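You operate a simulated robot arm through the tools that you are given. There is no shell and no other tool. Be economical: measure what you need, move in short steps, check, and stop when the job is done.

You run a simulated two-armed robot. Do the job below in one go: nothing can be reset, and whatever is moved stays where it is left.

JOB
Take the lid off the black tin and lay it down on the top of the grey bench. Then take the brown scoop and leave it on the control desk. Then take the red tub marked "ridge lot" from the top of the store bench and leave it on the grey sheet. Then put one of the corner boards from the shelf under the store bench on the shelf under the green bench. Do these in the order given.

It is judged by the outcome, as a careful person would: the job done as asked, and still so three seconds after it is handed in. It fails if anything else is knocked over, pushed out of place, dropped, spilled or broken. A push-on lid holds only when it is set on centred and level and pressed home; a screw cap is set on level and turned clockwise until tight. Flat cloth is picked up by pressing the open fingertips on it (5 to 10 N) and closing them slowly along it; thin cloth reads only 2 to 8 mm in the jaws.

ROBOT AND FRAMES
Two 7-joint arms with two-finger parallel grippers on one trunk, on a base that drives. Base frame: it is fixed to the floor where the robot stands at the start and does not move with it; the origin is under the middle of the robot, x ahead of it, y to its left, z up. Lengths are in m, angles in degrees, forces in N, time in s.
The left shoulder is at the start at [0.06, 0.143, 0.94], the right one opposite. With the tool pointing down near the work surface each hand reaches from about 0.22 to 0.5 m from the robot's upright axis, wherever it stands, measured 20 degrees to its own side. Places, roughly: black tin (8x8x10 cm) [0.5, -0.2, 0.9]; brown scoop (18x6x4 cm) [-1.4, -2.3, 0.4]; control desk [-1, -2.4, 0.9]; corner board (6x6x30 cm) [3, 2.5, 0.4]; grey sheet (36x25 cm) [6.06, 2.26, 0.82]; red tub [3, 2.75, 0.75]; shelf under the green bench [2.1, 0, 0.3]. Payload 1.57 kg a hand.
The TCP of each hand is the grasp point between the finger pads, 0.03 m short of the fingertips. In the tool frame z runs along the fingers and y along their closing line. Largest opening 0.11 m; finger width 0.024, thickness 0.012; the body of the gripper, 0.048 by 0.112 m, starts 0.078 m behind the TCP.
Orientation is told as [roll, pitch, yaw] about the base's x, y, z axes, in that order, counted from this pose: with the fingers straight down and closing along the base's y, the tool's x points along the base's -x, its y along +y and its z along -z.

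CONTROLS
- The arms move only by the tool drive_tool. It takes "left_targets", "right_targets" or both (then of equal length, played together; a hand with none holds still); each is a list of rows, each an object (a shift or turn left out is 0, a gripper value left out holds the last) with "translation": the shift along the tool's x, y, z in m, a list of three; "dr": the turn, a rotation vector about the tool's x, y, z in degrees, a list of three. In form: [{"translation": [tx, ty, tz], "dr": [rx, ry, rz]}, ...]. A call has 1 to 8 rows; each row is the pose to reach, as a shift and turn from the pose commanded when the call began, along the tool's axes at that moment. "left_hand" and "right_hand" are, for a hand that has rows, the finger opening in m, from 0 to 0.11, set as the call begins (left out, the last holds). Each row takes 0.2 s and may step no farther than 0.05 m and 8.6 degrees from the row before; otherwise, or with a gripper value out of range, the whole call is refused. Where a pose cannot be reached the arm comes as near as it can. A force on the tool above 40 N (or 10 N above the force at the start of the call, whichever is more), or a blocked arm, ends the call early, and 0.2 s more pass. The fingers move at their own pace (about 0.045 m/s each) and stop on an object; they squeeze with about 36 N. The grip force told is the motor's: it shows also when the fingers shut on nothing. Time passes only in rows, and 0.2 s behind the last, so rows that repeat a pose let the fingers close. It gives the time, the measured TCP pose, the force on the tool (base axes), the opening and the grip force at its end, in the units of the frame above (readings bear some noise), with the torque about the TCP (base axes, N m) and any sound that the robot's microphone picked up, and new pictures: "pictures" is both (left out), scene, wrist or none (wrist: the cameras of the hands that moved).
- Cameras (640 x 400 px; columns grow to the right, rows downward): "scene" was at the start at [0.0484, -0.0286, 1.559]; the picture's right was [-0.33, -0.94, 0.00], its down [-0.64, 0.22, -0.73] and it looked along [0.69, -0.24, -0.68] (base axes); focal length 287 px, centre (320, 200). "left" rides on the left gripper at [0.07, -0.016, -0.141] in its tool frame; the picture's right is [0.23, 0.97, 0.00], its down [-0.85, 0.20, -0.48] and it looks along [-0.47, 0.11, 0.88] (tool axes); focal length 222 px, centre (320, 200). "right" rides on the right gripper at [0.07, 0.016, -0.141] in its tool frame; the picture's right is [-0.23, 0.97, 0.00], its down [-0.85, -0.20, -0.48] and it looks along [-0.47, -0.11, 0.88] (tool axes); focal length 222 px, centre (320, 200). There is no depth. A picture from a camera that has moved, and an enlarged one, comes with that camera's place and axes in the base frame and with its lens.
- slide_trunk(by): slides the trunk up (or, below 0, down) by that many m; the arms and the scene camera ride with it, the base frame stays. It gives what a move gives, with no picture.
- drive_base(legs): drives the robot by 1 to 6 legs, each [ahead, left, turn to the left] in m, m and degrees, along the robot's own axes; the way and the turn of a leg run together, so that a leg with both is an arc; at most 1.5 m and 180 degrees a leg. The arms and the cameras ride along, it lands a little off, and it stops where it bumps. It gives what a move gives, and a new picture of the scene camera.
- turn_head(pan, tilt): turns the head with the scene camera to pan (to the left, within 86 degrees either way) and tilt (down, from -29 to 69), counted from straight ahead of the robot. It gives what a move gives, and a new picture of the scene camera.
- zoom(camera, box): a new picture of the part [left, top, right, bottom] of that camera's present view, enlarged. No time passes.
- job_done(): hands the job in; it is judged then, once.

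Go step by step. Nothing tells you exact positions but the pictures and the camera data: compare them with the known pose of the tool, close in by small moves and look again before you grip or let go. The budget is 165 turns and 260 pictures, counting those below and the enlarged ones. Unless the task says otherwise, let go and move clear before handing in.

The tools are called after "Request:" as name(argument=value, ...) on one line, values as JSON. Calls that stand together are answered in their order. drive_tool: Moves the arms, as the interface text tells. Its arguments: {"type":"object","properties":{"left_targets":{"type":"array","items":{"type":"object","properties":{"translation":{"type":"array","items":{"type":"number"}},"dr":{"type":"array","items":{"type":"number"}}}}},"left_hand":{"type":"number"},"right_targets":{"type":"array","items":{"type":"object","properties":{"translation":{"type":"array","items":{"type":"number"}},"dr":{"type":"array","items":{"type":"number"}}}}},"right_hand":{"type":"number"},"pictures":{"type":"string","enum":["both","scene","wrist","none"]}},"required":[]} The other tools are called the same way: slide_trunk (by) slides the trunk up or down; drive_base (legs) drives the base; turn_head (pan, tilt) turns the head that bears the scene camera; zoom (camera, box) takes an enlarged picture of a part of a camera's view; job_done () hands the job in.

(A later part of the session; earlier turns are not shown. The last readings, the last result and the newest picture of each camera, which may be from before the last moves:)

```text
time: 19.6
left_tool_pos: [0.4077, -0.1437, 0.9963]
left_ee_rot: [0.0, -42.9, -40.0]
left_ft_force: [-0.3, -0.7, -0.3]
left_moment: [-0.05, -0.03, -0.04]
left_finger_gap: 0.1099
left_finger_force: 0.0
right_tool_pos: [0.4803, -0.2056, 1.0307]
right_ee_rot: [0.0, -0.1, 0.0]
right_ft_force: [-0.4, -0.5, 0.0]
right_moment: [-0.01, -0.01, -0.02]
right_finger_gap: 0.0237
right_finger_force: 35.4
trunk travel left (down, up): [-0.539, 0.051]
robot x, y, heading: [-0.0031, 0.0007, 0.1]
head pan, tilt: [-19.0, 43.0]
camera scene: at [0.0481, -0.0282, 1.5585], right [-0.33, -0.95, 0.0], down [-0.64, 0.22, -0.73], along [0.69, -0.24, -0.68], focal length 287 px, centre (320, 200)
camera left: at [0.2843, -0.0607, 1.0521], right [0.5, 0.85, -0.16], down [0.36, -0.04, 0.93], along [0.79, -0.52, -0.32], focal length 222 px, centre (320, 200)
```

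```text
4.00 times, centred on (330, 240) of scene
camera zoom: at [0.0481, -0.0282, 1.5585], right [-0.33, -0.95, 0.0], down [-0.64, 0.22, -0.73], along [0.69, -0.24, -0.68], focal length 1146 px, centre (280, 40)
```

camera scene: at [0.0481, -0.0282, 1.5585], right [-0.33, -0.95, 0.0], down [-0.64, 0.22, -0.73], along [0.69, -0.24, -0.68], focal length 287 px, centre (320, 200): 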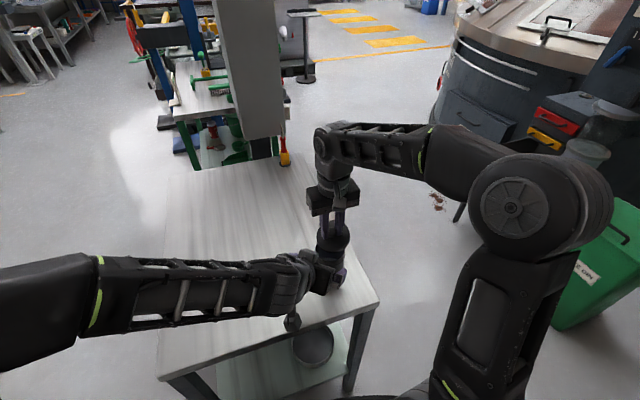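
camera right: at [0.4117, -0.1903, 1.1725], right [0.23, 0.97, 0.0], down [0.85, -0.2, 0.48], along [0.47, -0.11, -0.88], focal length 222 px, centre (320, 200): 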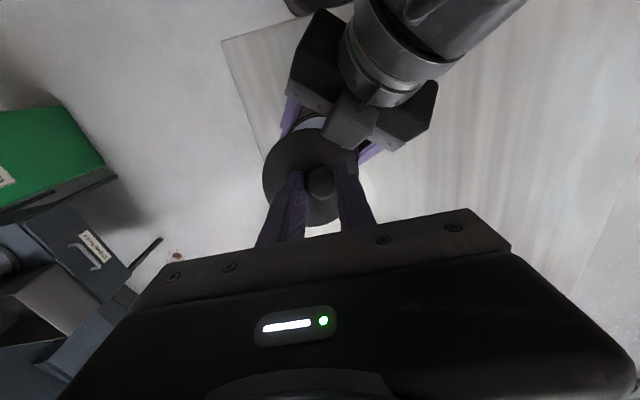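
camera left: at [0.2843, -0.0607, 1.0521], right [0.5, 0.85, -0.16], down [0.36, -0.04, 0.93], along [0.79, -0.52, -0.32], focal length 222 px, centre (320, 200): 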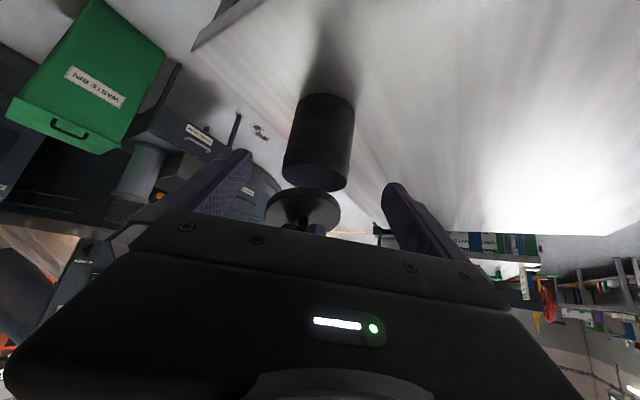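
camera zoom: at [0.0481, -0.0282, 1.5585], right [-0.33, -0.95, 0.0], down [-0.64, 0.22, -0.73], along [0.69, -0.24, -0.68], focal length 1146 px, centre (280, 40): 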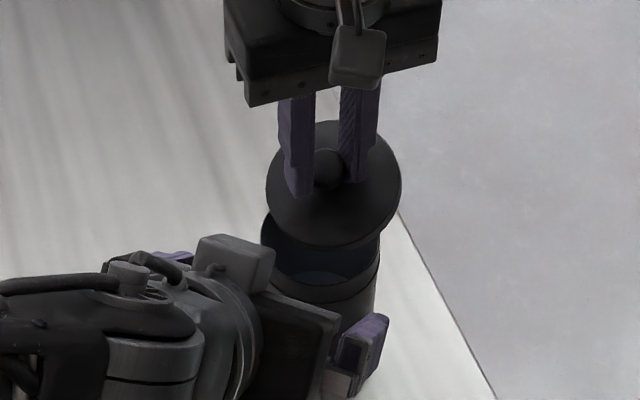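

The lid is off and the tin stands where it was. I draw the left hand away to the left and turn it back upright.

Request:
drive_tool(left_targets=[{"translation": [0.008, 0.032, -0.03], "dr": [0, 7, 0]}, {"translation": [0.016, 0.064, -0.06], "dr": [0, 14, 0]}, {"translation": [0.024, 0.096, -0.09], "dr": [0, 21, 0]}, {"translation": [0.033, 0.128, -0.12], "dr": [0, 28, 0]}, {"translation": [0.041, 0.16, -0.15], "dr": [0, 35, 0]}, {"translation": [0.049, 0.19, -0.18], "dr": [0, 43, 0]}], right_targets=[{"translation": [0, 0, -0.005]}, {"translation": [0, 0, -0.01]}, {"translation": [0, 0, -0.015]}, {"translation": [0, 0, -0.02]}, {"translation": [0, 0, -0.03]}, {"translation": [0, 0, -0.04]}], pictures="scene")

Request:
drive_tool(left_targets=[{"translation": [0, 0, 0], "dr": [0, 0, -8]}, {"translation": [0, 0, 0], "dr": [0, 0, -16]}, {"translation": [0, 0, 0], "dr": [0, 0, -24]}, {"translation": [0, 0, 0], "dr": [0, 0, -32]}, {"translation": [0, 0, 0], "dr": [0, 0, -40]}], right_targets=[{"translation": [0, 0.035, 0]}, {"translation": [0.01, 0.07, 0]}, {"translation": [0.02, 0.105, 0]}, {"translation": [0.03, 0.14, 0]}, {"translation": [0.03, 0.17, 0]}])

```text
time: 21.0
left_tool_pos: [0.4085, 0.1059, 1.0917]
left_ee_rot: [-0.1, 0.1, -40.0]
left_ft_force: [-0.8, -0.8, 0.3]
left_moment: [-0.01, 0.01, 0.02]
left_finger_gap: 0.1098
left_finger_force: 0.1
right_tool_pos: [0.482, -0.206, 1.0717]
right_ee_rot: [0.0, 0.0, 0.1]
right_ft_force: [0.3, -0.1, 0.0]
right_moment: [0.02, 0.04, -0.03]
right_finger_gap: 0.0235
right_finger_force: 35.9
trunk travel left (down, up): [-0.539, 0.051]
robot x, y, heading: [-0.0027, -0.0006, 0.0]
head pan, tilt: [-19.0, 43.0]
camera scene: at [0.0487, -0.0279, 1.5585], right [-0.33, -0.95, 0.0], down [-0.65, 0.22, -0.73], along [0.69, -0.24, -0.68], focal length 287 px, centre (320, 200)
```

scene: 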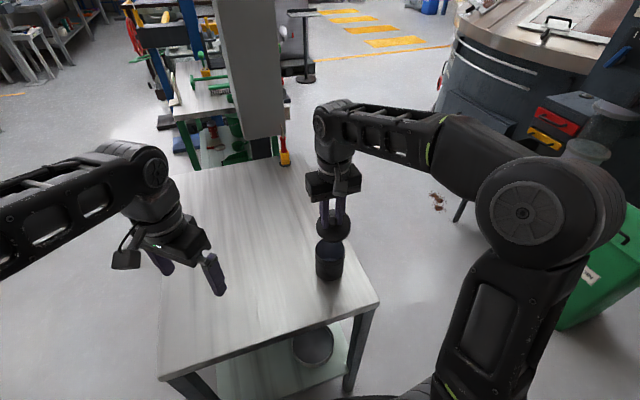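

```text
time: 22.2
left_tool_pos: [0.4081, 0.1066, 1.0941]
left_ee_rot: [-0.1, 0.0, 0.2]
left_ft_force: [-0.2, -0.1, 0.2]
left_moment: [-0.03, -0.01, 0.01]
left_finger_gap: 0.1099
left_finger_force: 0.0
right_tool_pos: [0.4519, -0.034, 1.0692]
right_ee_rot: [-0.2, 0.0, 0.0]
right_ft_force: [-0.2, 0.1, -0.1]
right_moment: [-0.01, 0.02, -0.01]
right_finger_gap: 0.0235
right_finger_force: 35.7
trunk travel left (down, up): [-0.539, 0.051]
robot x, y, heading: [0.0043, -0.0026, 0.1]
head pan, tilt: [-19.0, 43.0]
camera scene: at [0.0487, -0.0274, 1.5585], right [-0.33, -0.95, 0.0], down [-0.65, 0.22, -0.73], along [0.69, -0.24, -0.68], focal length 287 px, centre (320, 200)
camera right: at [0.3824, -0.0183, 1.2117], right [0.23, 0.97, 0.0], down [0.85, -0.2, 0.48], along [0.47, -0.11, -0.88], focal length 222 px, centre (320, 200)
camera left: at [0.3382, 0.09, 1.2349], right [-0.23, 0.97, 0.0], down [0.85, 0.2, 0.48], along [0.47, 0.11, -0.88], focal length 222 px, centre (320, 200)
```

scene: 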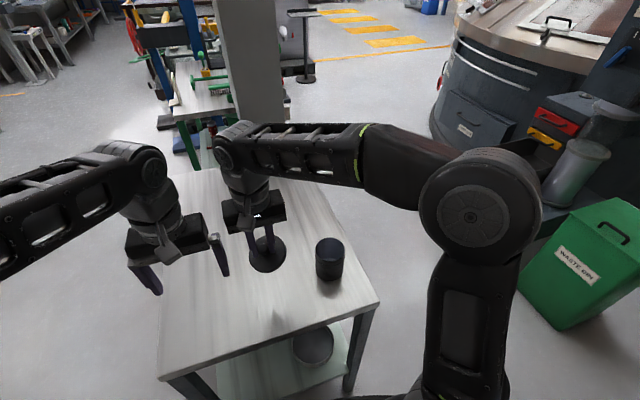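
right: 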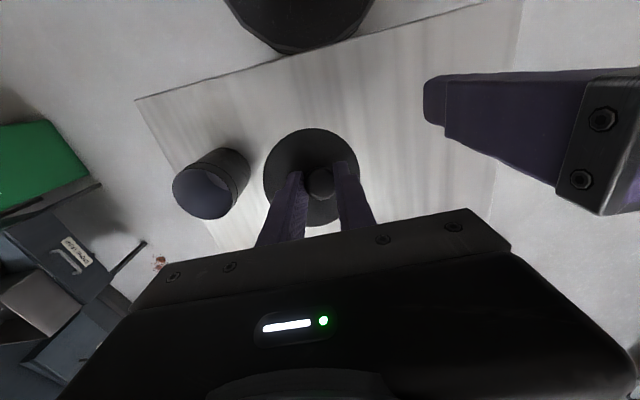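
left: 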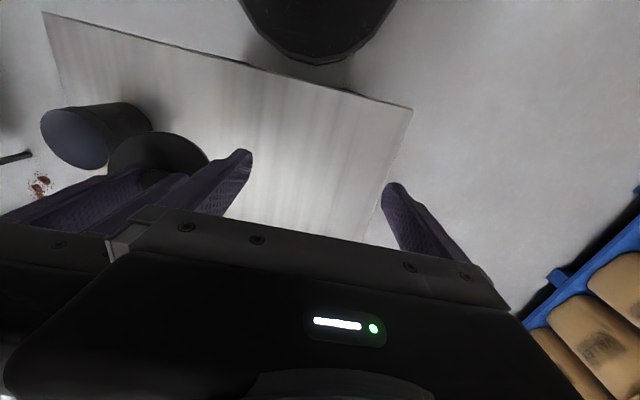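

Now I lower the lid onto the bench at about [0.45, -0.03], gently till it touches.

Request:
drive_tool(right_targets=[{"translation": [0, 0, 0.045]}, {"translation": [0, 0, 0.09]}, {"translation": [0, 0, 0.125]}, {"translation": [0, 0, 0.14]}, {"translation": [0, 0, 0.144]}], pictures="none")

Request:
zoom(camera="scene", box=[190, 200, 370, 312])

```text
time: 23.4
left_tool_pos: [0.4066, 0.1056, 1.0939]
left_ee_rot: [0.0, 0.0, 0.0]
left_ft_force: [0.1, 0.4, -0.3]
left_moment: [-0.01, -0.02, 0.01]
left_finger_gap: 0.11
left_finger_force: 0.0
right_tool_pos: [0.4508, -0.0345, 0.9258]
right_ee_rot: [0.0, 0.0, 0.0]
right_ft_force: [0.6, 0.0, -0.5]
right_moment: [-0.04, -0.01, 0.03]
right_finger_gap: 0.0236
right_finger_force: 35.5
trunk travel left (down, up): [-0.539, 0.051]
robot x, y, heading: [0.0019, -0.0024, -0.1]
head pan, tilt: [-19.0, 43.0]
```

```text
3.56 times, centred on (280, 256) of scene
camera zoom: at [0.0484, -0.0281, 1.5585], right [-0.33, -0.95, 0.0], down [-0.64, 0.22, -0.73], along [0.69, -0.24, -0.68], focal length 1019 px, centre (462, 1)
```

zoom: 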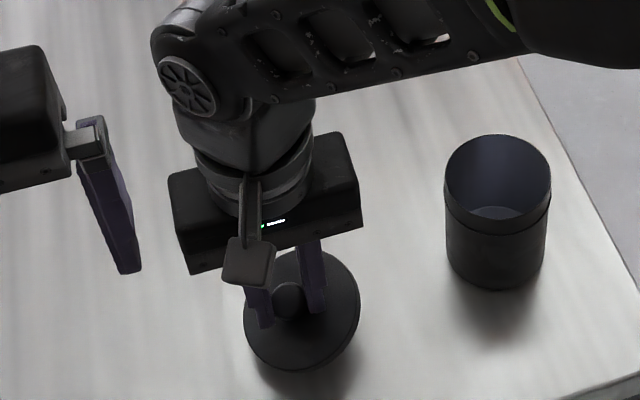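

Request:
drive_tool(right_targets=[{"translation": [0, 0, 0.003]}, {"translation": [0, 0, 0.006]}, {"translation": [0, 0, 0.009]}, {"translation": [0, 0, 0.012]}], pictures="none")

Request:
zoom(camera="scene", box=[190, 200, 370, 312])

```text
time: 24.4
left_tool_pos: [0.4092, 0.1059, 1.095]
left_ee_rot: [0.0, -0.1, 0.0]
left_ft_force: [0.3, 0.4, -0.7]
left_moment: [-0.01, 0.04, 0.0]
left_finger_gap: 0.1101
left_finger_force: 0.0
right_tool_pos: [0.451, -0.0363, 0.9141]
right_ee_rot: [0.0, 0.0, 0.0]
right_ft_force: [-0.3, 0.6, 0.3]
right_moment: [-0.03, 0.04, 0.01]
right_finger_gap: 0.0235
right_finger_force: 36.2
trunk travel left (down, up): [-0.539, 0.051]
robot x, y, heading: [0.0012, 0.0007, -0.2]
head pan, tilt: [-19.0, 43.0]
```

```text
3.56 times, centred on (280, 256) of scene
camera zoom: at [0.0483, -0.0282, 1.5585], right [-0.33, -0.95, 0.0], down [-0.64, 0.22, -0.73], along [0.69, -0.24, -0.68], focal length 1019 px, centre (462, 1)
```

zoom: 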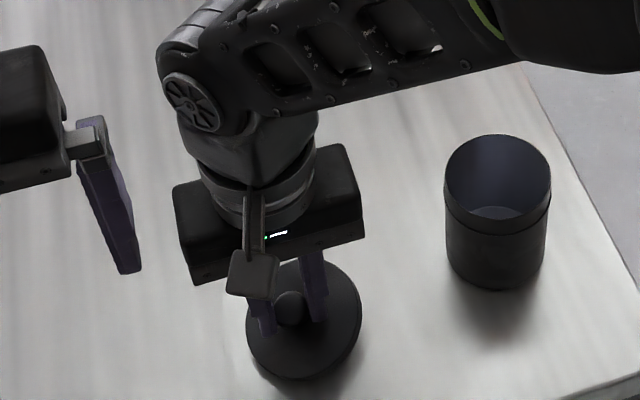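

Not touching yet. I lower further in 2 mm steps.

Request:
drive_tool(right_targets=[{"translation": [0, 0, 0.002]}, {"translation": [0, 0, 0.004]}, {"translation": [0, 0, 0.006]}, {"translation": [0, 0, 0.008]}], pictures="none")

Request:
zoom(camera="scene", box=[190, 200, 370, 312])

```text
time: 25.4
left_tool_pos: [0.4078, 0.104, 1.0952]
left_ee_rot: [0.0, 0.0, 0.0]
left_ft_force: [-0.5, 0.1, -0.9]
left_moment: [-0.04, 0.0, 0.01]
left_finger_gap: 0.11
left_finger_force: 0.1
right_tool_pos: [0.4496, -0.0357, 0.9078]
right_ee_rot: [0.1, -0.3, 0.0]
right_ft_force: [6.6, -10.3, 28.8]
right_moment: [0.07, 0.4, 0.13]
right_finger_gap: 0.0235
right_finger_force: 36.1
trunk travel left (down, up): [-0.539, 0.051]
robot x, y, heading: [-0.0012, -0.0037, 0.0]
head pan, tilt: [-19.0, 43.0]
```

```text
3.56 times, centred on (280, 256) of scene
camera zoom: at [0.0472, -0.0294, 1.5588], right [-0.33, -0.95, 0.0], down [-0.64, 0.22, -0.73], along [0.69, -0.24, -0.68], focal length 1019 px, centre (462, 1)
```

zoom: 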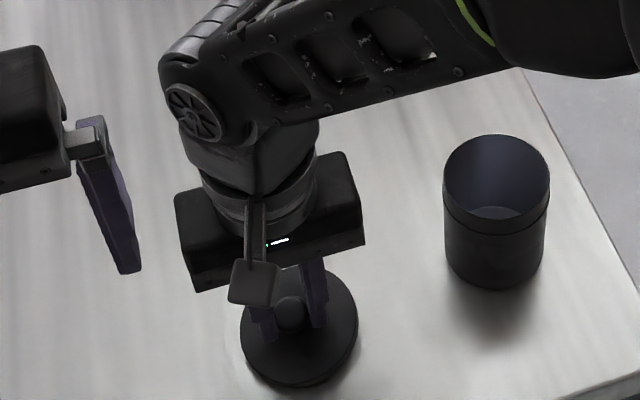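

It rests on the bench. I ease off, open and rise clear.

Request:
drive_tool(right_targets=[{"translation": [0, 0, -0.001]}, {"translation": [0, 0, -0.0015]}], pictures="none")

Request:
drive_tool(right_targets=[{"translation": [0, 0, 0]}, {"translation": [0, 0, 0]}, {"translation": [0, 0, -0.03]}, {"translation": [0, 0, -0.07]}, {"translation": [0, 0, -0.11]}, {"translation": [0, -0.04, -0.15]}, {"translation": [0, -0.08, -0.18]}, {"translation": [0, -0.12, -0.2]}], right_hand=0.06, pictures="scene")

Request:
zoom(camera="scene", box=[190, 200, 370, 312])

```text
time: 26.0
left_tool_pos: [0.408, 0.1058, 1.0942]
left_ee_rot: [0.0, 0.0, 0.0]
left_ft_force: [0.0, 0.4, -0.5]
left_moment: [-0.01, 0.01, 0.02]
left_finger_gap: 0.1101
left_finger_force: 0.2
right_tool_pos: [0.4504, -0.0351, 0.9062]
right_ee_rot: [0.0, 0.1, 0.0]
right_ft_force: [4.8, -1.8, 11.7]
right_moment: [0.13, 0.1, -0.05]
right_finger_gap: 0.0236
right_finger_force: 36.3
trunk travel left (down, up): [-0.539, 0.051]
robot x, y, heading: [0.0014, -0.0013, 0.1]
head pan, tilt: [-19.0, 43.0]
```

```text
refused: row 6 steps farther than a row can; nothing moved
```

```text
3.56 times, centred on (280, 256) of scene
camera zoom: at [0.048, -0.0284, 1.5583], right [-0.33, -0.95, 0.0], down [-0.64, 0.22, -0.73], along [0.69, -0.24, -0.68], focal length 1019 px, centre (462, 1)
```

zoom: 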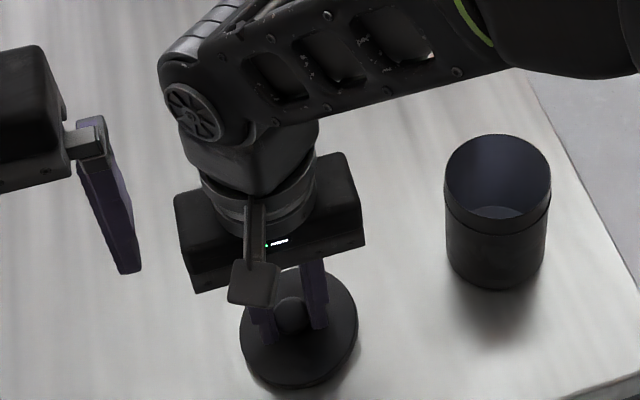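

Request:
drive_tool(right_targets=[{"translation": [0, 0, 0]}, {"translation": [0, 0, 0]}, {"translation": [0, 0, -0.03]}, {"translation": [0, 0, -0.07]}, {"translation": [0, 0, -0.11]}, {"translation": [0, 0, -0.15]}, {"translation": [0, -0.03, -0.18]}, {"translation": [0, -0.07, -0.2]}], right_hand=0.06, pictures="scene")

Request:
zoom(camera="scene", box=[190, 200, 370, 312])

```text
time: 27.8
left_tool_pos: [0.4078, 0.1046, 1.0941]
left_ee_rot: [0.0, 0.0, -0.1]
left_ft_force: [-0.1, 0.4, 0.2]
left_moment: [0.01, 0.03, 0.01]
left_finger_gap: 0.1101
left_finger_force: 0.1
right_tool_pos: [0.4506, -0.1067, 1.1085]
right_ee_rot: [0.0, -0.1, 0.0]
right_ft_force: [1.2, 0.2, -0.1]
right_moment: [0.03, -0.02, -0.01]
right_finger_gap: 0.0603
right_finger_force: 0.2
trunk travel left (down, up): [-0.539, 0.051]
robot x, y, heading: [-0.0001, -0.0029, 0.0]
head pan, tilt: [-19.0, 43.0]
camera scene: at [0.048, -0.0289, 1.5585], right [-0.33, -0.95, 0.0], down [-0.64, 0.22, -0.73], along [0.69, -0.24, -0.68], focal length 287 px, centre (320, 200)
```

scene: 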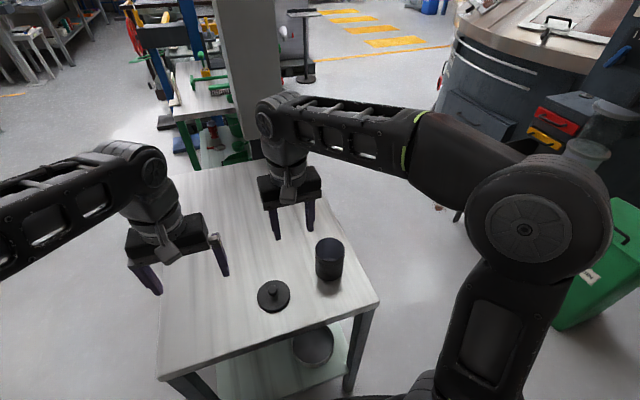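

```text
3.56 times, centred on (280, 256) of scene
camera zoom: at [0.048, -0.0289, 1.5585], right [-0.33, -0.95, 0.0], down [-0.64, 0.22, -0.73], along [0.69, -0.24, -0.68], focal length 1019 px, centre (462, 1)
```

zoom: 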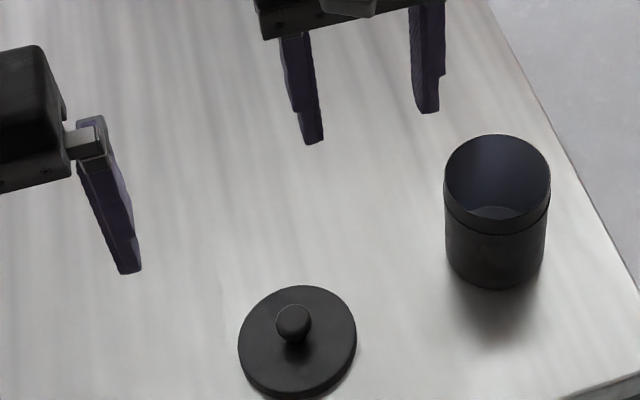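

The lid lies flat on the grey bench and the tin stands open. Next I draw the arms in and turn to the right to see the control desk and the scoop.

Request:
drive_tool(right_targets=[{"translation": [0.04, -0.02, 0]}, {"translation": [0.08, -0.05, -0.01]}, {"translation": [0.12, -0.08, -0.02]}, {"translation": [0.15, -0.11, -0.03]}], left_targets=[{"translation": [0.03, 0.02, 0]}, {"translation": [0.06, 0.05, -0.01]}, {"translation": [0.09, 0.08, -0.02]}, {"translation": [0.11, 0.11, -0.03]}], pictures="none")

Request:
drive_base(legs=[[0, 0, -90]])

Request:
turn_head(pan=-45, tilt=25)

```text
refused: row 2 steps farther than a row can; nothing moved
```

```text
time: 32.0
left_tool_pos: [0.1068, -0.4068, 1.0939]
left_ee_rot: [0.0, 0.0, -89.7]
left_ft_force: [-0.5, -0.4, 0.3]
left_moment: [0.0, -0.02, 0.0]
left_finger_gap: 0.1099
left_finger_force: 0.0
right_tool_pos: [-0.1034, -0.4509, 1.1079]
right_ee_rot: [0.0, 0.0, -89.6]
right_ft_force: [0.5, 0.1, -0.3]
right_moment: [-0.01, 0.02, 0.01]
right_finger_gap: 0.0601
right_finger_force: 0.1
trunk travel left (down, up): [-0.539, 0.051]
robot x, y, heading: [-0.0008, -0.0008, -89.8]
head pan, tilt: [-19.0, 43.0]
camera scene: at [-0.027, -0.0498, 1.5585], right [-0.95, 0.32, 0.0], down [0.22, 0.65, -0.73], along [-0.23, -0.69, -0.68], focal length 287 px, centre (320, 200)
```

scene: 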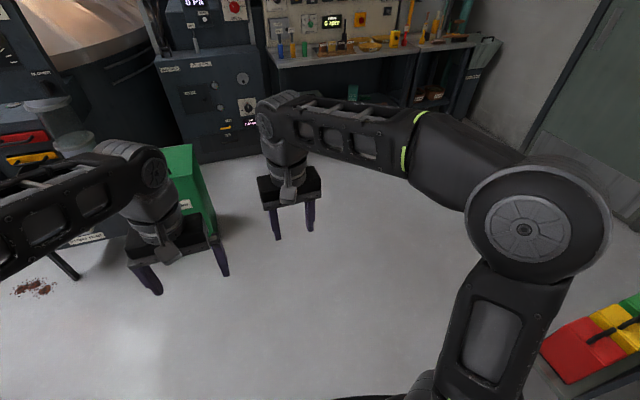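

```text
time: 32.9
left_tool_pos: [0.1079, -0.4057, 1.0939]
left_ee_rot: [0.0, 0.1, -89.6]
left_ft_force: [0.2, -0.2, -0.1]
left_moment: [-0.01, 0.01, -0.01]
left_finger_gap: 0.1102
left_finger_force: 0.0
right_tool_pos: [-0.1026, -0.452, 1.1096]
right_ee_rot: [0.1, -0.1, -89.6]
right_ft_force: [-0.5, 0.3, 0.0]
right_moment: [0.01, -0.01, -0.01]
right_finger_gap: 0.0601
right_finger_force: 0.1
trunk travel left (down, up): [-0.539, 0.051]
robot x, y, heading: [0.0011, 0.0022, -89.8]
head pan, tilt: [-45.0, 25.0]
camera scene: at [-0.065, -0.0369, 1.5862], right [-0.71, 0.7, 0.0], down [0.3, 0.3, -0.91], along [-0.64, -0.65, -0.42], focal length 287 px, centre (320, 200)
```

scene: 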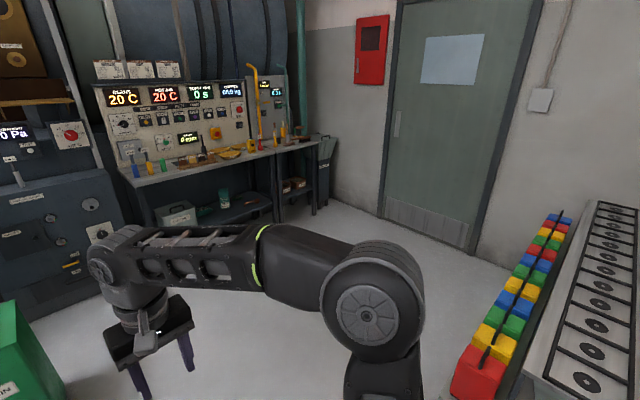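

The control desk stands about 2 m off with an under-shelf. I zoom in on it.

Request:
zoom(camera="scene", box=[80, 120, 340, 280])

Request:
zoom(camera="scene", box=[240, 120, 340, 220])

```text
2.46 times, centred on (210, 200) of scene
camera zoom: at [-0.065, -0.0369, 1.5862], right [-0.71, 0.7, 0.0], down [0.3, 0.3, -0.91], along [-0.64, -0.65, -0.42], focal length 705 px, centre (591, 200)
```

zoom: 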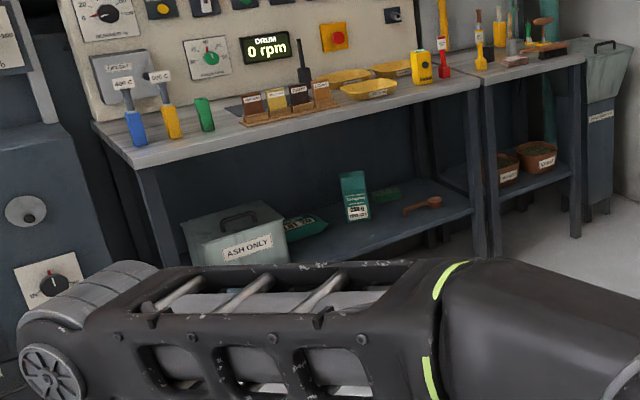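

```text
4.00 times, centred on (290, 170) of scene
camera zoom: at [-0.065, -0.0369, 1.5862], right [-0.71, 0.7, 0.0], down [0.3, 0.3, -0.91], along [-0.64, -0.65, -0.42], focal length 1146 px, centre (440, 320)
```

zoom: 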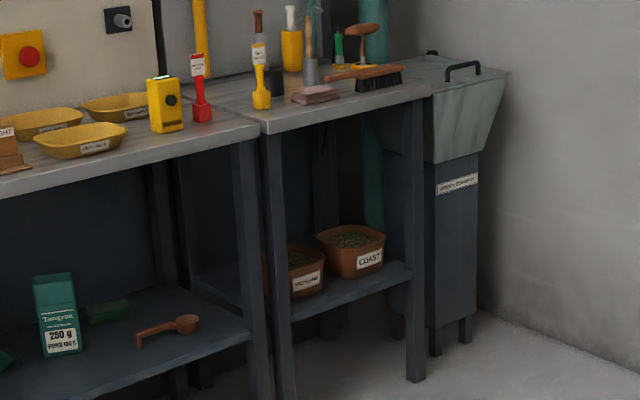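

The brown scoop lies on the shelf under the control desk near its right end, about [-1.36, -2.29, 0.4], lying along x. I drive diagonally over open floor to about 0.8 m in front of the desk and look again.

Request:
drive_base(legs=[[0.6, -0.55, 0], [0.55, -0.58, 0]])

Request:
turn_head(pan=-10, tilt=45)

```text
time: 41.1
left_tool_pos: [-1.0284, -1.5429, 1.0939]
left_ee_rot: [0.0, 0.0, -90.5]
left_ft_force: [0.1, -0.5, 0.5]
left_moment: [-0.01, 0.0, 0.04]
left_finger_gap: 0.11
left_finger_force: 0.2
right_tool_pos: [-1.2379, -1.5863, 1.1084]
right_ee_rot: [0.0, 0.0, -90.5]
right_ft_force: [0.2, -0.2, -0.2]
right_moment: [0.0, -0.01, -0.01]
right_finger_gap: 0.0601
right_finger_force: 0.1
trunk travel left (down, up): [-0.539, 0.051]
robot x, y, heading: [-1.1323, -1.1338, -90.7]
head pan, tilt: [-45.0, 25.0]
camera scene: at [-1.1957, -1.1716, 1.5862], right [-0.7, 0.71, 0.0], down [0.3, 0.3, -0.91], along [-0.65, -0.64, -0.42], focal length 287 px, centre (320, 200)
```

scene: 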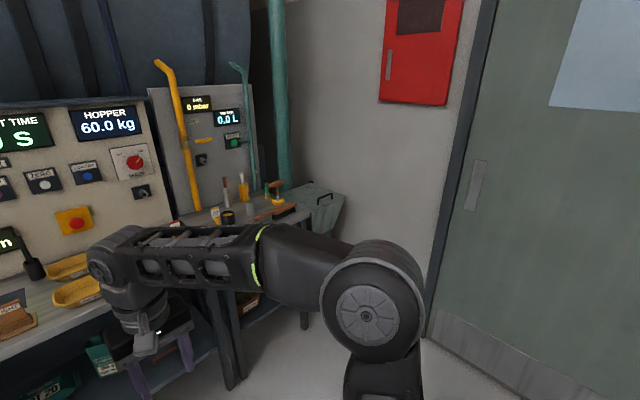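

```text
time: 42.1
left_tool_pos: [-1.0268, -1.5433, 1.0948]
left_ee_rot: [0.0, 0.1, -90.5]
left_ft_force: [0.7, 1.3, -0.1]
left_moment: [0.01, 0.01, 0.03]
left_finger_gap: 0.1102
left_finger_force: 0.0
right_tool_pos: [-1.2395, -1.5852, 1.1087]
right_ee_rot: [0.0, -0.1, -90.5]
right_ft_force: [0.1, -0.2, -0.3]
right_moment: [0.02, 0.04, 0.03]
right_finger_gap: 0.0599
right_finger_force: 0.1
trunk travel left (down, up): [-0.539, 0.051]
robot x, y, heading: [-1.1309, -1.1318, -90.4]
head pan, tilt: [-10.0, 45.0]
camera scene: at [-1.1444, -1.1866, 1.5557], right [-0.98, 0.18, 0.0], down [0.13, 0.69, -0.71], along [-0.13, -0.7, -0.71], focal length 287 px, centre (320, 200)
```

scene: 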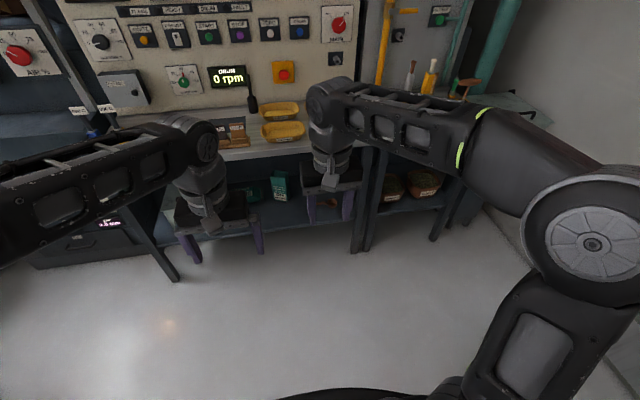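

The desk front edge is at about y = -2.2, its shelf at about z 0.33. I lower the trunk to look under the desk at the scoop.

Request:
slide_trunk(by=-0.45)

Request:
turn_head(pan=-14, tilt=32)

```text
refused: -0.45 is not a number from -0.4 to 0.4
```

```text
time: 42.9
left_tool_pos: [-1.0264, -1.5449, 1.094]
left_ee_rot: [0.0, 0.0, -90.5]
left_ft_force: [1.3, -1.1, 0.2]
left_moment: [0.0, -0.01, -0.01]
left_finger_gap: 0.11
left_finger_force: 0.0
right_tool_pos: [-1.2392, -1.5843, 1.1089]
right_ee_rot: [0.0, 0.0, -90.5]
right_ft_force: [0.7, 0.0, 0.6]
right_moment: [-0.01, 0.01, 0.0]
right_finger_gap: 0.0599
right_finger_force: 0.0
trunk travel left (down, up): [-0.539, 0.051]
robot x, y, heading: [-1.1291, -1.1347, -90.4]
head pan, tilt: [-14.0, 32.0]
camera scene: at [-1.1519, -1.1933, 1.5751], right [-0.97, 0.25, 0.0], down [0.13, 0.51, -0.85], along [-0.21, -0.82, -0.53], focal length 287 px, centre (320, 200)
```

scene: 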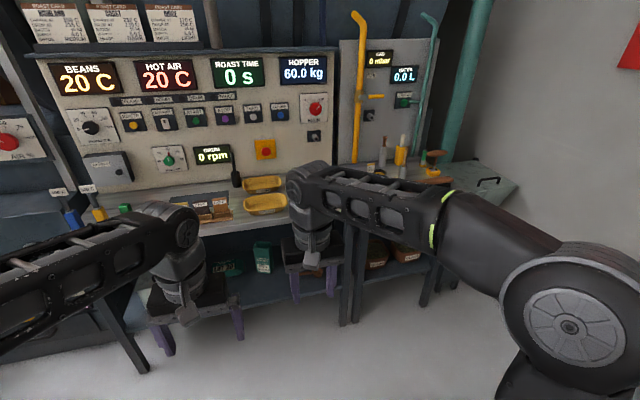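

Request:
slide_trunk(by=-0.4)

Request:
drive_tool(right_targets=[{"translation": [0.02, -0.04, 0]}, {"translation": [0.04, -0.08, 0]}, {"translation": [0.06, -0.12, 0]}, {"translation": [0.08, -0.16, 0]}], pictures="scene")

Request:
zoom(camera="scene", box=[220, 130, 380, 260])

```text
time: 46.7
left_tool_pos: [-1.0254, -1.5434, 0.6951]
left_ee_rot: [-0.1, 0.0, -90.6]
left_ft_force: [0.1, 0.4, 0.0]
left_moment: [-0.01, -0.03, -0.01]
left_finger_gap: 0.1101
left_finger_force: 0.2
right_tool_pos: [-1.2385, -1.5854, 0.7099]
right_ee_rot: [-0.1, 0.0, -90.4]
right_ft_force: [0.0, 0.9, 0.1]
right_moment: [-0.03, -0.04, 0.0]
right_finger_gap: 0.0603
right_finger_force: 0.0
trunk travel left (down, up): [-0.139, 0.451]
robot x, y, heading: [-1.1289, -1.1375, -90.7]
head pan, tilt: [-14.0, 32.0]
```

```text
time: 47.7
left_tool_pos: [-1.0275, -1.544, 0.6944]
left_ee_rot: [-0.1, -0.1, -90.5]
left_ft_force: [-0.2, 0.3, 0.6]
left_moment: [0.0, 0.02, -0.02]
left_finger_gap: 0.1097
left_finger_force: 0.1
right_tool_pos: [-1.3983, -1.5016, 0.7098]
right_ee_rot: [0.1, 0.0, -90.3]
right_ft_force: [0.4, -0.4, -0.8]
right_moment: [0.03, 0.02, 0.02]
right_finger_gap: 0.0599
right_finger_force: 0.1
trunk travel left (down, up): [-0.139, 0.451]
robot x, y, heading: [-1.1294, -1.1345, -90.6]
head pan, tilt: [-14.0, 32.0]
camera scene: at [-1.1518, -1.1934, 1.1752], right [-0.97, 0.25, 0.0], down [0.13, 0.51, -0.85], along [-0.21, -0.82, -0.53], focal length 287 px, centre (320, 200)
```

scene: 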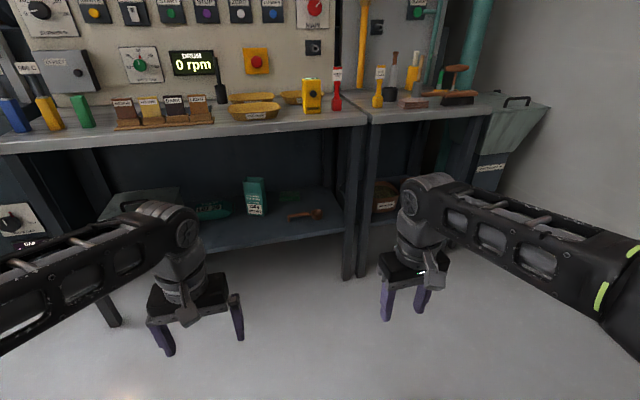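

```text
3.08 times, centred on (300, 195) of scene
camera zoom: at [-1.1518, -1.1934, 1.1752], right [-0.97, 0.25, 0.0], down [0.13, 0.51, -0.85], along [-0.21, -0.82, -0.53], focal length 882 px, centre (382, 215)
```

zoom: 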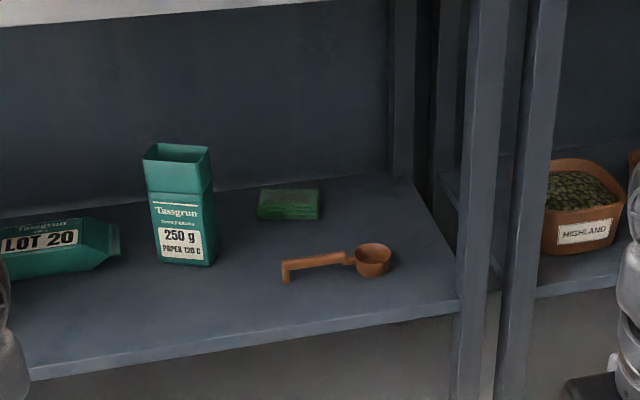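

The scoop lies along x at y ≈ -2.29: bowl at x ≈ -1.42, handle from -1.28 to -1.38, at z ≈ 0.40. I turn the right hand 90 degrees so that it can close across the handle, and lower the trunk fully.

Request:
drive_tool(right_targets=[{"dr": [0, 0, -8.2]}, {"dr": [0, 0, -16.4]}, {"dr": [0, 0, -24.6]}, {"dr": [0, 0, -32.8]}, {"dr": [0, 0, -41]}, {"dr": [0, 0, -49.2]}], pictures="none")

Request:
drive_tool(right_targets=[{"dr": [0, 0, -8.2]}, {"dr": [0, 0, -16.4]}, {"dr": [0, 0, -24.6]}, {"dr": [0, 0, -32.8]}, {"dr": [0, 0, -40.8]}], right_hand=0.06, pictures="none")

Request:
slide_trunk(by=-0.13)

Request:
turn_head(pan=-14, tilt=32)

```text
time: 49.1
left_tool_pos: [-1.0272, -1.5441, 0.6945]
left_ee_rot: [0.0, -0.1, -90.5]
left_ft_force: [-0.2, -0.6, -0.7]
left_moment: [0.0, -0.01, -0.02]
left_finger_gap: 0.1099
left_finger_force: 0.1
right_tool_pos: [-1.3986, -1.5041, 0.7083]
right_ee_rot: [0.0, 0.0, -41.2]
right_ft_force: [0.0, 0.6, 0.0]
right_moment: [-0.03, -0.01, -0.04]
right_finger_gap: 0.0601
right_finger_force: 0.1
trunk travel left (down, up): [-0.139, 0.451]
robot x, y, heading: [-1.1297, -1.1378, -90.5]
head pan, tilt: [-14.0, 32.0]
```

```text
time: 50.3
left_tool_pos: [-1.0266, -1.5432, 0.6951]
left_ee_rot: [0.0, 0.1, -90.5]
left_ft_force: [-0.2, -0.2, -0.7]
left_moment: [-0.04, 0.02, 0.01]
left_finger_gap: 0.11
left_finger_force: 0.1
right_tool_pos: [-1.3976, -1.5041, 0.7089]
right_ee_rot: [0.0, 0.0, -0.3]
right_ft_force: [0.2, 0.0, -0.6]
right_moment: [-0.01, -0.03, 0.03]
right_finger_gap: 0.0598
right_finger_force: 0.1
trunk travel left (down, up): [-0.139, 0.451]
robot x, y, heading: [-1.1257, -1.1344, -90.6]
head pan, tilt: [-14.0, 32.0]
```

```text
time: 51.9
left_tool_pos: [-1.0266, -1.5425, 0.5642]
left_ee_rot: [0.0, 0.0, -90.4]
left_ft_force: [-0.6, 0.0, 0.6]
left_moment: [-0.01, 0.0, -0.03]
left_finger_gap: 0.1098
left_finger_force: 0.0
right_tool_pos: [-1.3986, -1.5035, 0.5795]
right_ee_rot: [0.1, 0.0, -0.5]
right_ft_force: [0.3, 0.3, 0.5]
right_moment: [-0.01, 0.0, 0.01]
right_finger_gap: 0.0598
right_finger_force: 0.1
trunk travel left (down, up): [-0.009, 0.581]
robot x, y, heading: [-1.1305, -1.1345, -90.5]
head pan, tilt: [-14.0, 32.0]
```

```text
time: 52.5
left_tool_pos: [-1.0266, -1.5433, 0.5643]
left_ee_rot: [0.0, 0.0, -90.5]
left_ft_force: [-0.4, -0.5, 0.3]
left_moment: [-0.01, 0.0, 0.0]
left_finger_gap: 0.1099
left_finger_force: 0.2
right_tool_pos: [-1.3975, -1.5053, 0.5795]
right_ee_rot: [-0.1, 0.0, -0.5]
right_ft_force: [0.3, -0.1, 0.7]
right_moment: [-0.01, 0.04, -0.01]
right_finger_gap: 0.0601
right_finger_force: 0.1
trunk travel left (down, up): [-0.009, 0.581]
robot x, y, heading: [-1.1288, -1.1369, -90.6]
head pan, tilt: [-14.0, 32.0]
camera scene: at [-1.152, -1.1933, 1.0452], right [-0.97, 0.25, 0.0], down [0.13, 0.51, -0.85], along [-0.21, -0.82, -0.53], focal length 287 px, centre (320, 200)
```

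scene: 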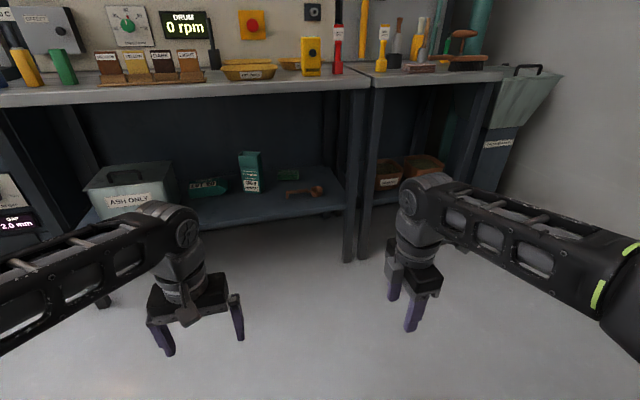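

I pull the left hand back and lower the right one so it can pass under the desk top, then drive nearer.

Request:
drive_tool(right_targets=[{"translation": [-0.02, 0.02, 0.025]}, {"translation": [-0.04, 0.04, 0.05]}, {"translation": [-0.06, 0.06, 0.075]}, {"translation": [-0.08, 0.08, 0.1]}, {"translation": [-0.09, 0.1, 0.125]}], left_targets=[{"translation": [0.03, 0.02, 0]}, {"translation": [0.06, 0.04, 0]}, {"translation": [0.09, 0.06, 0]}, {"translation": [0.12, 0.08, 0]}, {"translation": [0.15, 0.1, 0]}], pictures="none")

Request:
drive_base(legs=[[0.5, -0.05, 0.6]])

Request:
zoom(camera="right", box=[0, 0, 640, 400])

```text
time: 53.7
left_tool_pos: [-0.9261, -1.394, 0.5637]
left_ee_rot: [0.0, 0.0, -90.5]
left_ft_force: [-0.7, -0.4, 0.6]
left_moment: [0.06, -0.02, -0.01]
left_finger_gap: 0.1098
left_finger_force: 0.1
right_tool_pos: [-1.3069, -1.407, 0.4552]
right_ee_rot: [0.1, 0.1, -0.5]
right_ft_force: [-0.1, -0.2, -0.9]
right_moment: [0.02, 0.05, -0.02]
right_finger_gap: 0.0598
right_finger_force: 0.1
trunk travel left (down, up): [-0.009, 0.581]
robot x, y, heading: [-1.1293, -1.1376, -90.6]
head pan, tilt: [-14.0, 32.0]
```

```text
time: 56.6
left_tool_pos: [-0.9804, -1.8919, 0.5636]
left_ee_rot: [0.1, 0.0, -90.4]
left_ft_force: [-0.3, 0.6, 0.6]
left_moment: [-0.02, 0.01, -0.02]
left_finger_gap: 0.1102
left_finger_force: 0.0
right_tool_pos: [-1.3614, -1.904, 0.456]
right_ee_rot: [0.0, 0.0, -0.4]
right_ft_force: [0.4, 0.0, 0.0]
right_moment: [0.02, 0.0, 0.02]
right_finger_gap: 0.0603
right_finger_force: 0.1
trunk travel left (down, up): [-0.009, 0.581]
robot x, y, heading: [-1.1851, -1.6359, -90.5]
head pan, tilt: [-14.0, 32.0]
camera scene: at [-1.2061, -1.6909, 1.0452], right [-0.97, 0.25, 0.0], down [0.13, 0.51, -0.85], along [-0.21, -0.82, -0.53], focal length 287 px, centre (320, 200)
```

scene: 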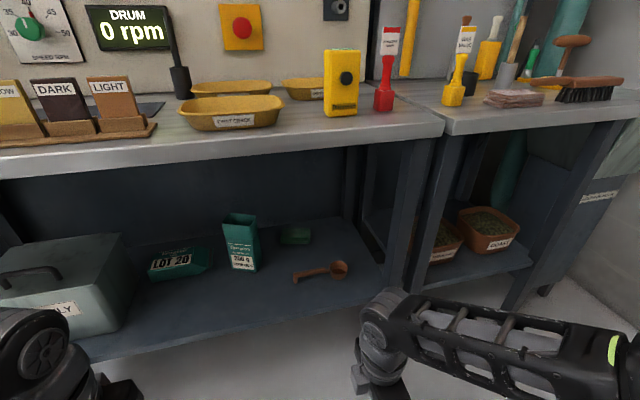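

```text
1.00 times, centred on (320, 200) of right (not enlarged: the box is as wide or as high as the picture)
camera zoom: at [-1.4304, -1.8883, 0.5976], right [0.23, 0.97, 0.0], down [0.85, -0.21, 0.48], along [0.46, -0.11, -0.88], focal length 222 px, centre (320, 200)
```

zoom: 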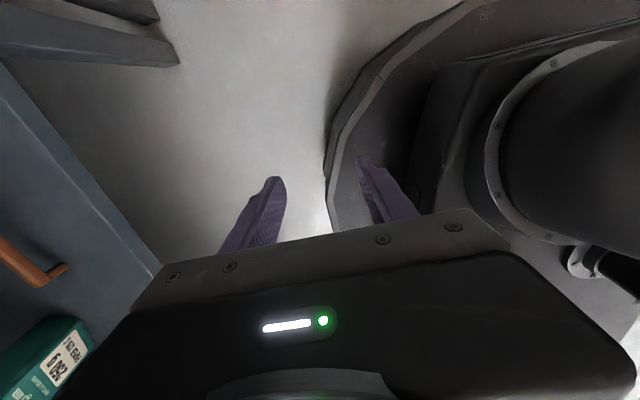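

The base still has room. I drive 0.18 m closer and look with the wrist camera.

Request:
drive_base(legs=[[0.18, 0, 0]])

Request:
drive_tool(right_targets=[{"translation": [0, -0.03, 0]}, {"translation": [0, -0.06, 0]}, {"translation": [0, -0.09, 0]}], pictures="both")

```text
time: 58.1
left_tool_pos: [-0.9829, -2.0696, 0.5632]
left_ee_rot: [-0.1, -0.1, -90.5]
left_ft_force: [0.3, 0.8, -0.9]
left_moment: [-0.03, 0.02, 0.02]
left_finger_gap: 0.1101
left_finger_force: 0.0
right_tool_pos: [-1.3644, -2.0828, 0.4556]
right_ee_rot: [0.1, 0.0, -0.5]
right_ft_force: [0.2, 0.1, 0.1]
right_moment: [0.0, 0.0, 0.0]
right_finger_gap: 0.0599
right_finger_force: 0.0
trunk travel left (down, up): [-0.009, 0.581]
robot x, y, heading: [-1.1879, -1.8091, -90.6]
head pan, tilt: [-14.0, 32.0]
camera scene: at [-1.2076, -1.8687, 1.0452], right [-0.97, 0.25, 0.0], down [0.13, 0.51, -0.85], along [-0.21, -0.82, -0.53], focal length 287 px, centre (320, 200)
```

scene: 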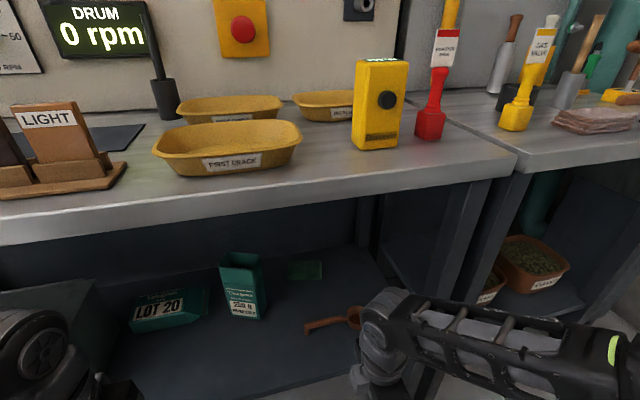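

```text
time: 58.9
left_tool_pos: [-0.9812, -2.0704, 0.5651]
left_ee_rot: [0.0, 0.0, -90.5]
left_ft_force: [0.5, -0.1, 0.3]
left_moment: [0.0, -0.01, 0.01]
left_finger_gap: 0.1099
left_finger_force: 0.1
right_tool_pos: [-1.3649, -2.1709, 0.4553]
right_ee_rot: [0.0, 0.0, -0.5]
right_ft_force: [-0.3, -0.2, -0.1]
right_moment: [-0.03, 0.02, 0.02]
right_finger_gap: 0.06
right_finger_force: 0.1
trunk travel left (down, up): [-0.009, 0.581]
robot x, y, heading: [-1.1846, -1.8106, -90.6]
head pan, tilt: [-14.0, 32.0]
camera scene: at [-1.2076, -1.8686, 1.0452], right [-0.97, 0.25, 0.0], down [0.13, 0.51, -0.85], along [-0.21, -0.82, -0.53], focal length 287 px, centre (320, 200)
camera right: at [-1.4335, -2.1567, 0.5967], right [0.24, 0.97, 0.0], down [0.85, -0.21, 0.48], along [0.46, -0.11, -0.88], focal length 222 px, centre (320, 200)
```

scene: 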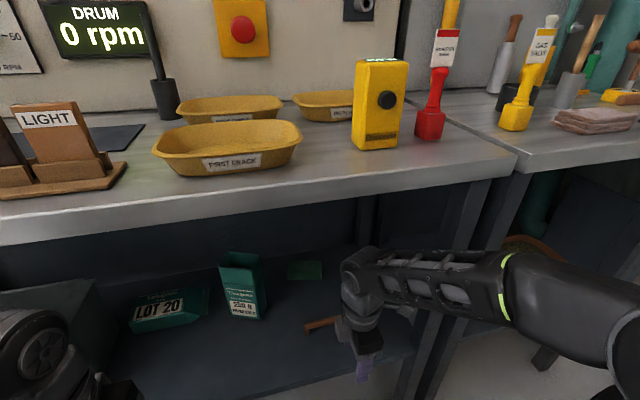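
right: 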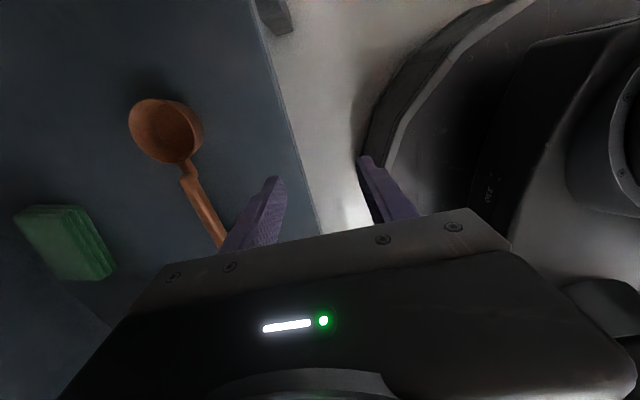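

The right forearm would come close to the desk leg if I reached straight in. I tuck the left hand back and shift the base 0.1 m to the left with a slight turn to the right, so the forearm passes clear of the leg.

Request:
drive_tool(left_targets=[{"translation": [0.02, 0.025, 0.015]}, {"translation": [0.04, 0.05, 0.03]}, {"translation": [0.06, 0.075, 0.045]}, {"translation": [0.08, 0.1, 0.06]}], right_targets=[{"translation": [0, 0.01, 0]}, {"translation": [0, 0.02, 0]}, {"translation": [0, 0.03, 0]}, {"translation": [0, 0.04, 0]}], pictures="none")

Request:
drive_base(legs=[[0.02, 0.1, -8]])

Request:
zoom(camera="right", box=[0, 0, 640, 400])

```text
time: 59.9
left_tool_pos: [-0.876, -1.9947, 0.5115]
left_ee_rot: [-0.1, 0.0, -90.4]
left_ft_force: [-0.5, -0.1, 0.4]
left_moment: [0.01, -0.02, 0.02]
left_finger_gap: 0.1103
left_finger_force: 0.0
left hand out of reach, approached as far as the arm can: row 4
right_tool_pos: [-1.3621, -2.1308, 0.4551]
right_ee_rot: [0.0, 0.0, -0.5]
right_ft_force: [0.8, -0.1, -0.6]
right_moment: [0.01, -0.01, 0.01]
right_finger_gap: 0.0601
right_finger_force: 0.1
trunk travel left (down, up): [-0.009, 0.581]
robot x, y, heading: [-1.184, -1.8075, -90.5]
head pan, tilt: [-14.0, 32.0]
```

```text
time: 61.1
left_tool_pos: [-0.8062, -2.0657, 0.5111]
left_ee_rot: [0.1, 0.0, -98.8]
left_ft_force: [-0.4, -0.4, 0.1]
left_moment: [-0.01, -0.01, -0.01]
left_finger_gap: 0.1099
left_finger_force: 0.1
right_tool_pos: [-1.3068, -2.1312, 0.4555]
right_ee_rot: [0.1, 0.1, -8.9]
right_ft_force: [0.0, 0.0, 0.0]
right_moment: [-0.01, -0.02, -0.02]
right_finger_gap: 0.0599
right_finger_force: 0.0
trunk travel left (down, up): [-0.009, 0.581]
robot x, y, heading: [-1.0892, -1.8382, -98.7]
head pan, tilt: [-14.0, 32.0]
camera scene: at [-1.1154, -1.893, 1.0452], right [-0.92, 0.39, 0.0], down [0.21, 0.49, -0.85], along [-0.33, -0.78, -0.53], focal length 287 px, centre (320, 200)
```

scene: 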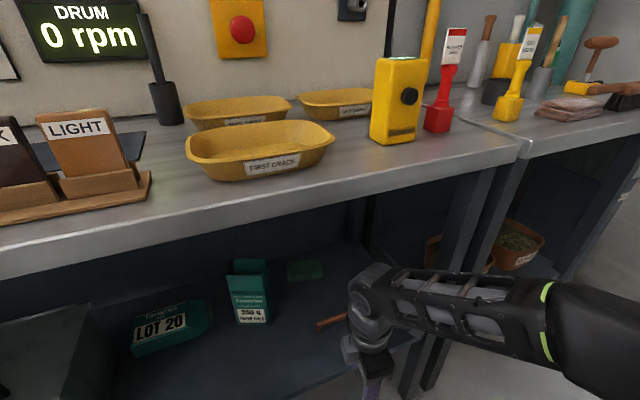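

```text
1.00 times, centred on (320, 200) of right (not enlarged: the box is as wide or as high as the picture)
camera zoom: at [-1.3732, -2.1049, 0.598], right [0.37, 0.93, 0.0], down [0.81, -0.33, 0.48], along [0.44, -0.18, -0.88], focal length 222 px, centre (320, 200)
```

zoom: 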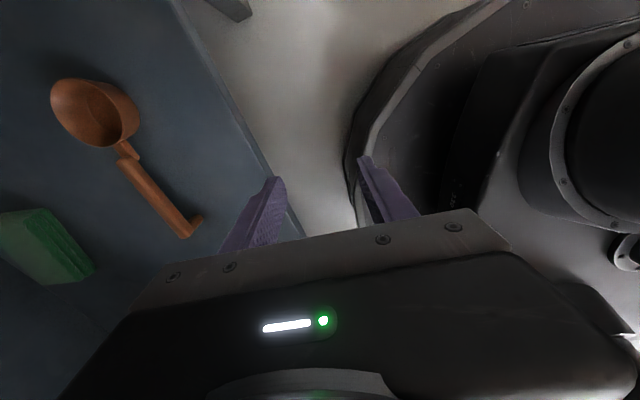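

Now the hand's closing line is square to the handle; the grip point is about [-1.355, -2.294]. I move in over it, staying high.

Request:
drive_tool(right_targets=[{"translation": [0.005, -0.035, 0]}, {"translation": [0.01, -0.07, 0]}, {"translation": [0.015, -0.105, 0]}, {"translation": [0.02, -0.14, 0]}, {"translation": [0.022, -0.168, 0]}], right_hand=0.06)

```text
time: 62.3
left_tool_pos: [-0.808, -2.065, 0.5113]
left_ee_rot: [0.0, 0.0, -98.9]
left_ft_force: [-0.2, -1.0, -0.4]
left_moment: [-0.01, -0.01, -0.02]
left_finger_gap: 0.1102
left_finger_force: 0.1
right_tool_pos: [-1.3555, -2.294, 0.4564]
right_ee_rot: [0.1, 0.1, -8.8]
right_ft_force: [0.6, 0.5, -0.8]
right_moment: [-0.01, 0.01, 0.0]
right_finger_gap: 0.06
right_finger_force: 0.1
trunk travel left (down, up): [-0.009, 0.581]
robot x, y, heading: [-1.0813, -1.8391, -98.9]
head pan, tilt: [-14.0, 32.0]
camera scene: at [-1.1154, -1.8929, 1.0452], right [-0.92, 0.39, 0.0], down [0.21, 0.49, -0.85], along [-0.33, -0.78, -0.53], focal length 287 px, centre (320, 200)
camera right: at [-1.4216, -2.2682, 0.5975], right [0.37, 0.93, 0.0], down [0.81, -0.33, 0.48], along [0.44, -0.18, -0.88], focal length 222 px, centre (320, 200)
```

scene: 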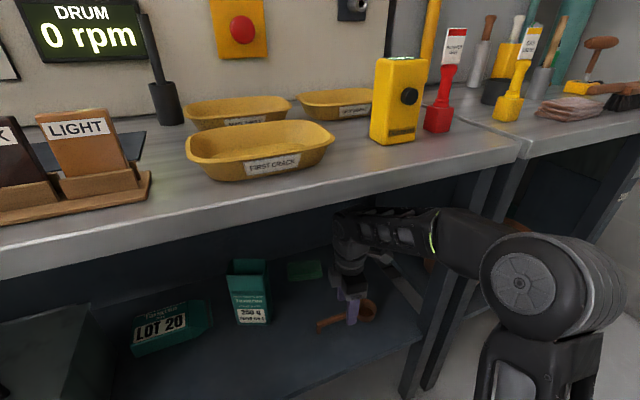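
right: 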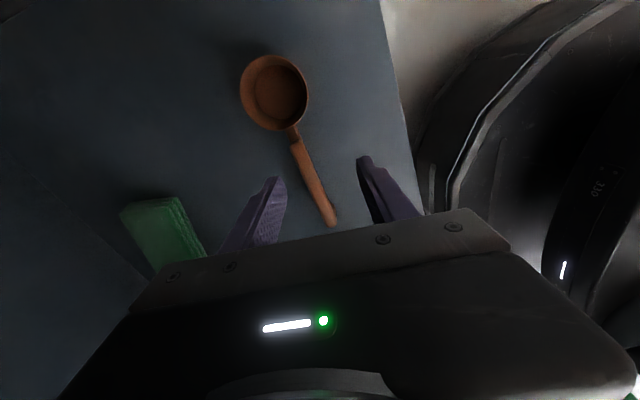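

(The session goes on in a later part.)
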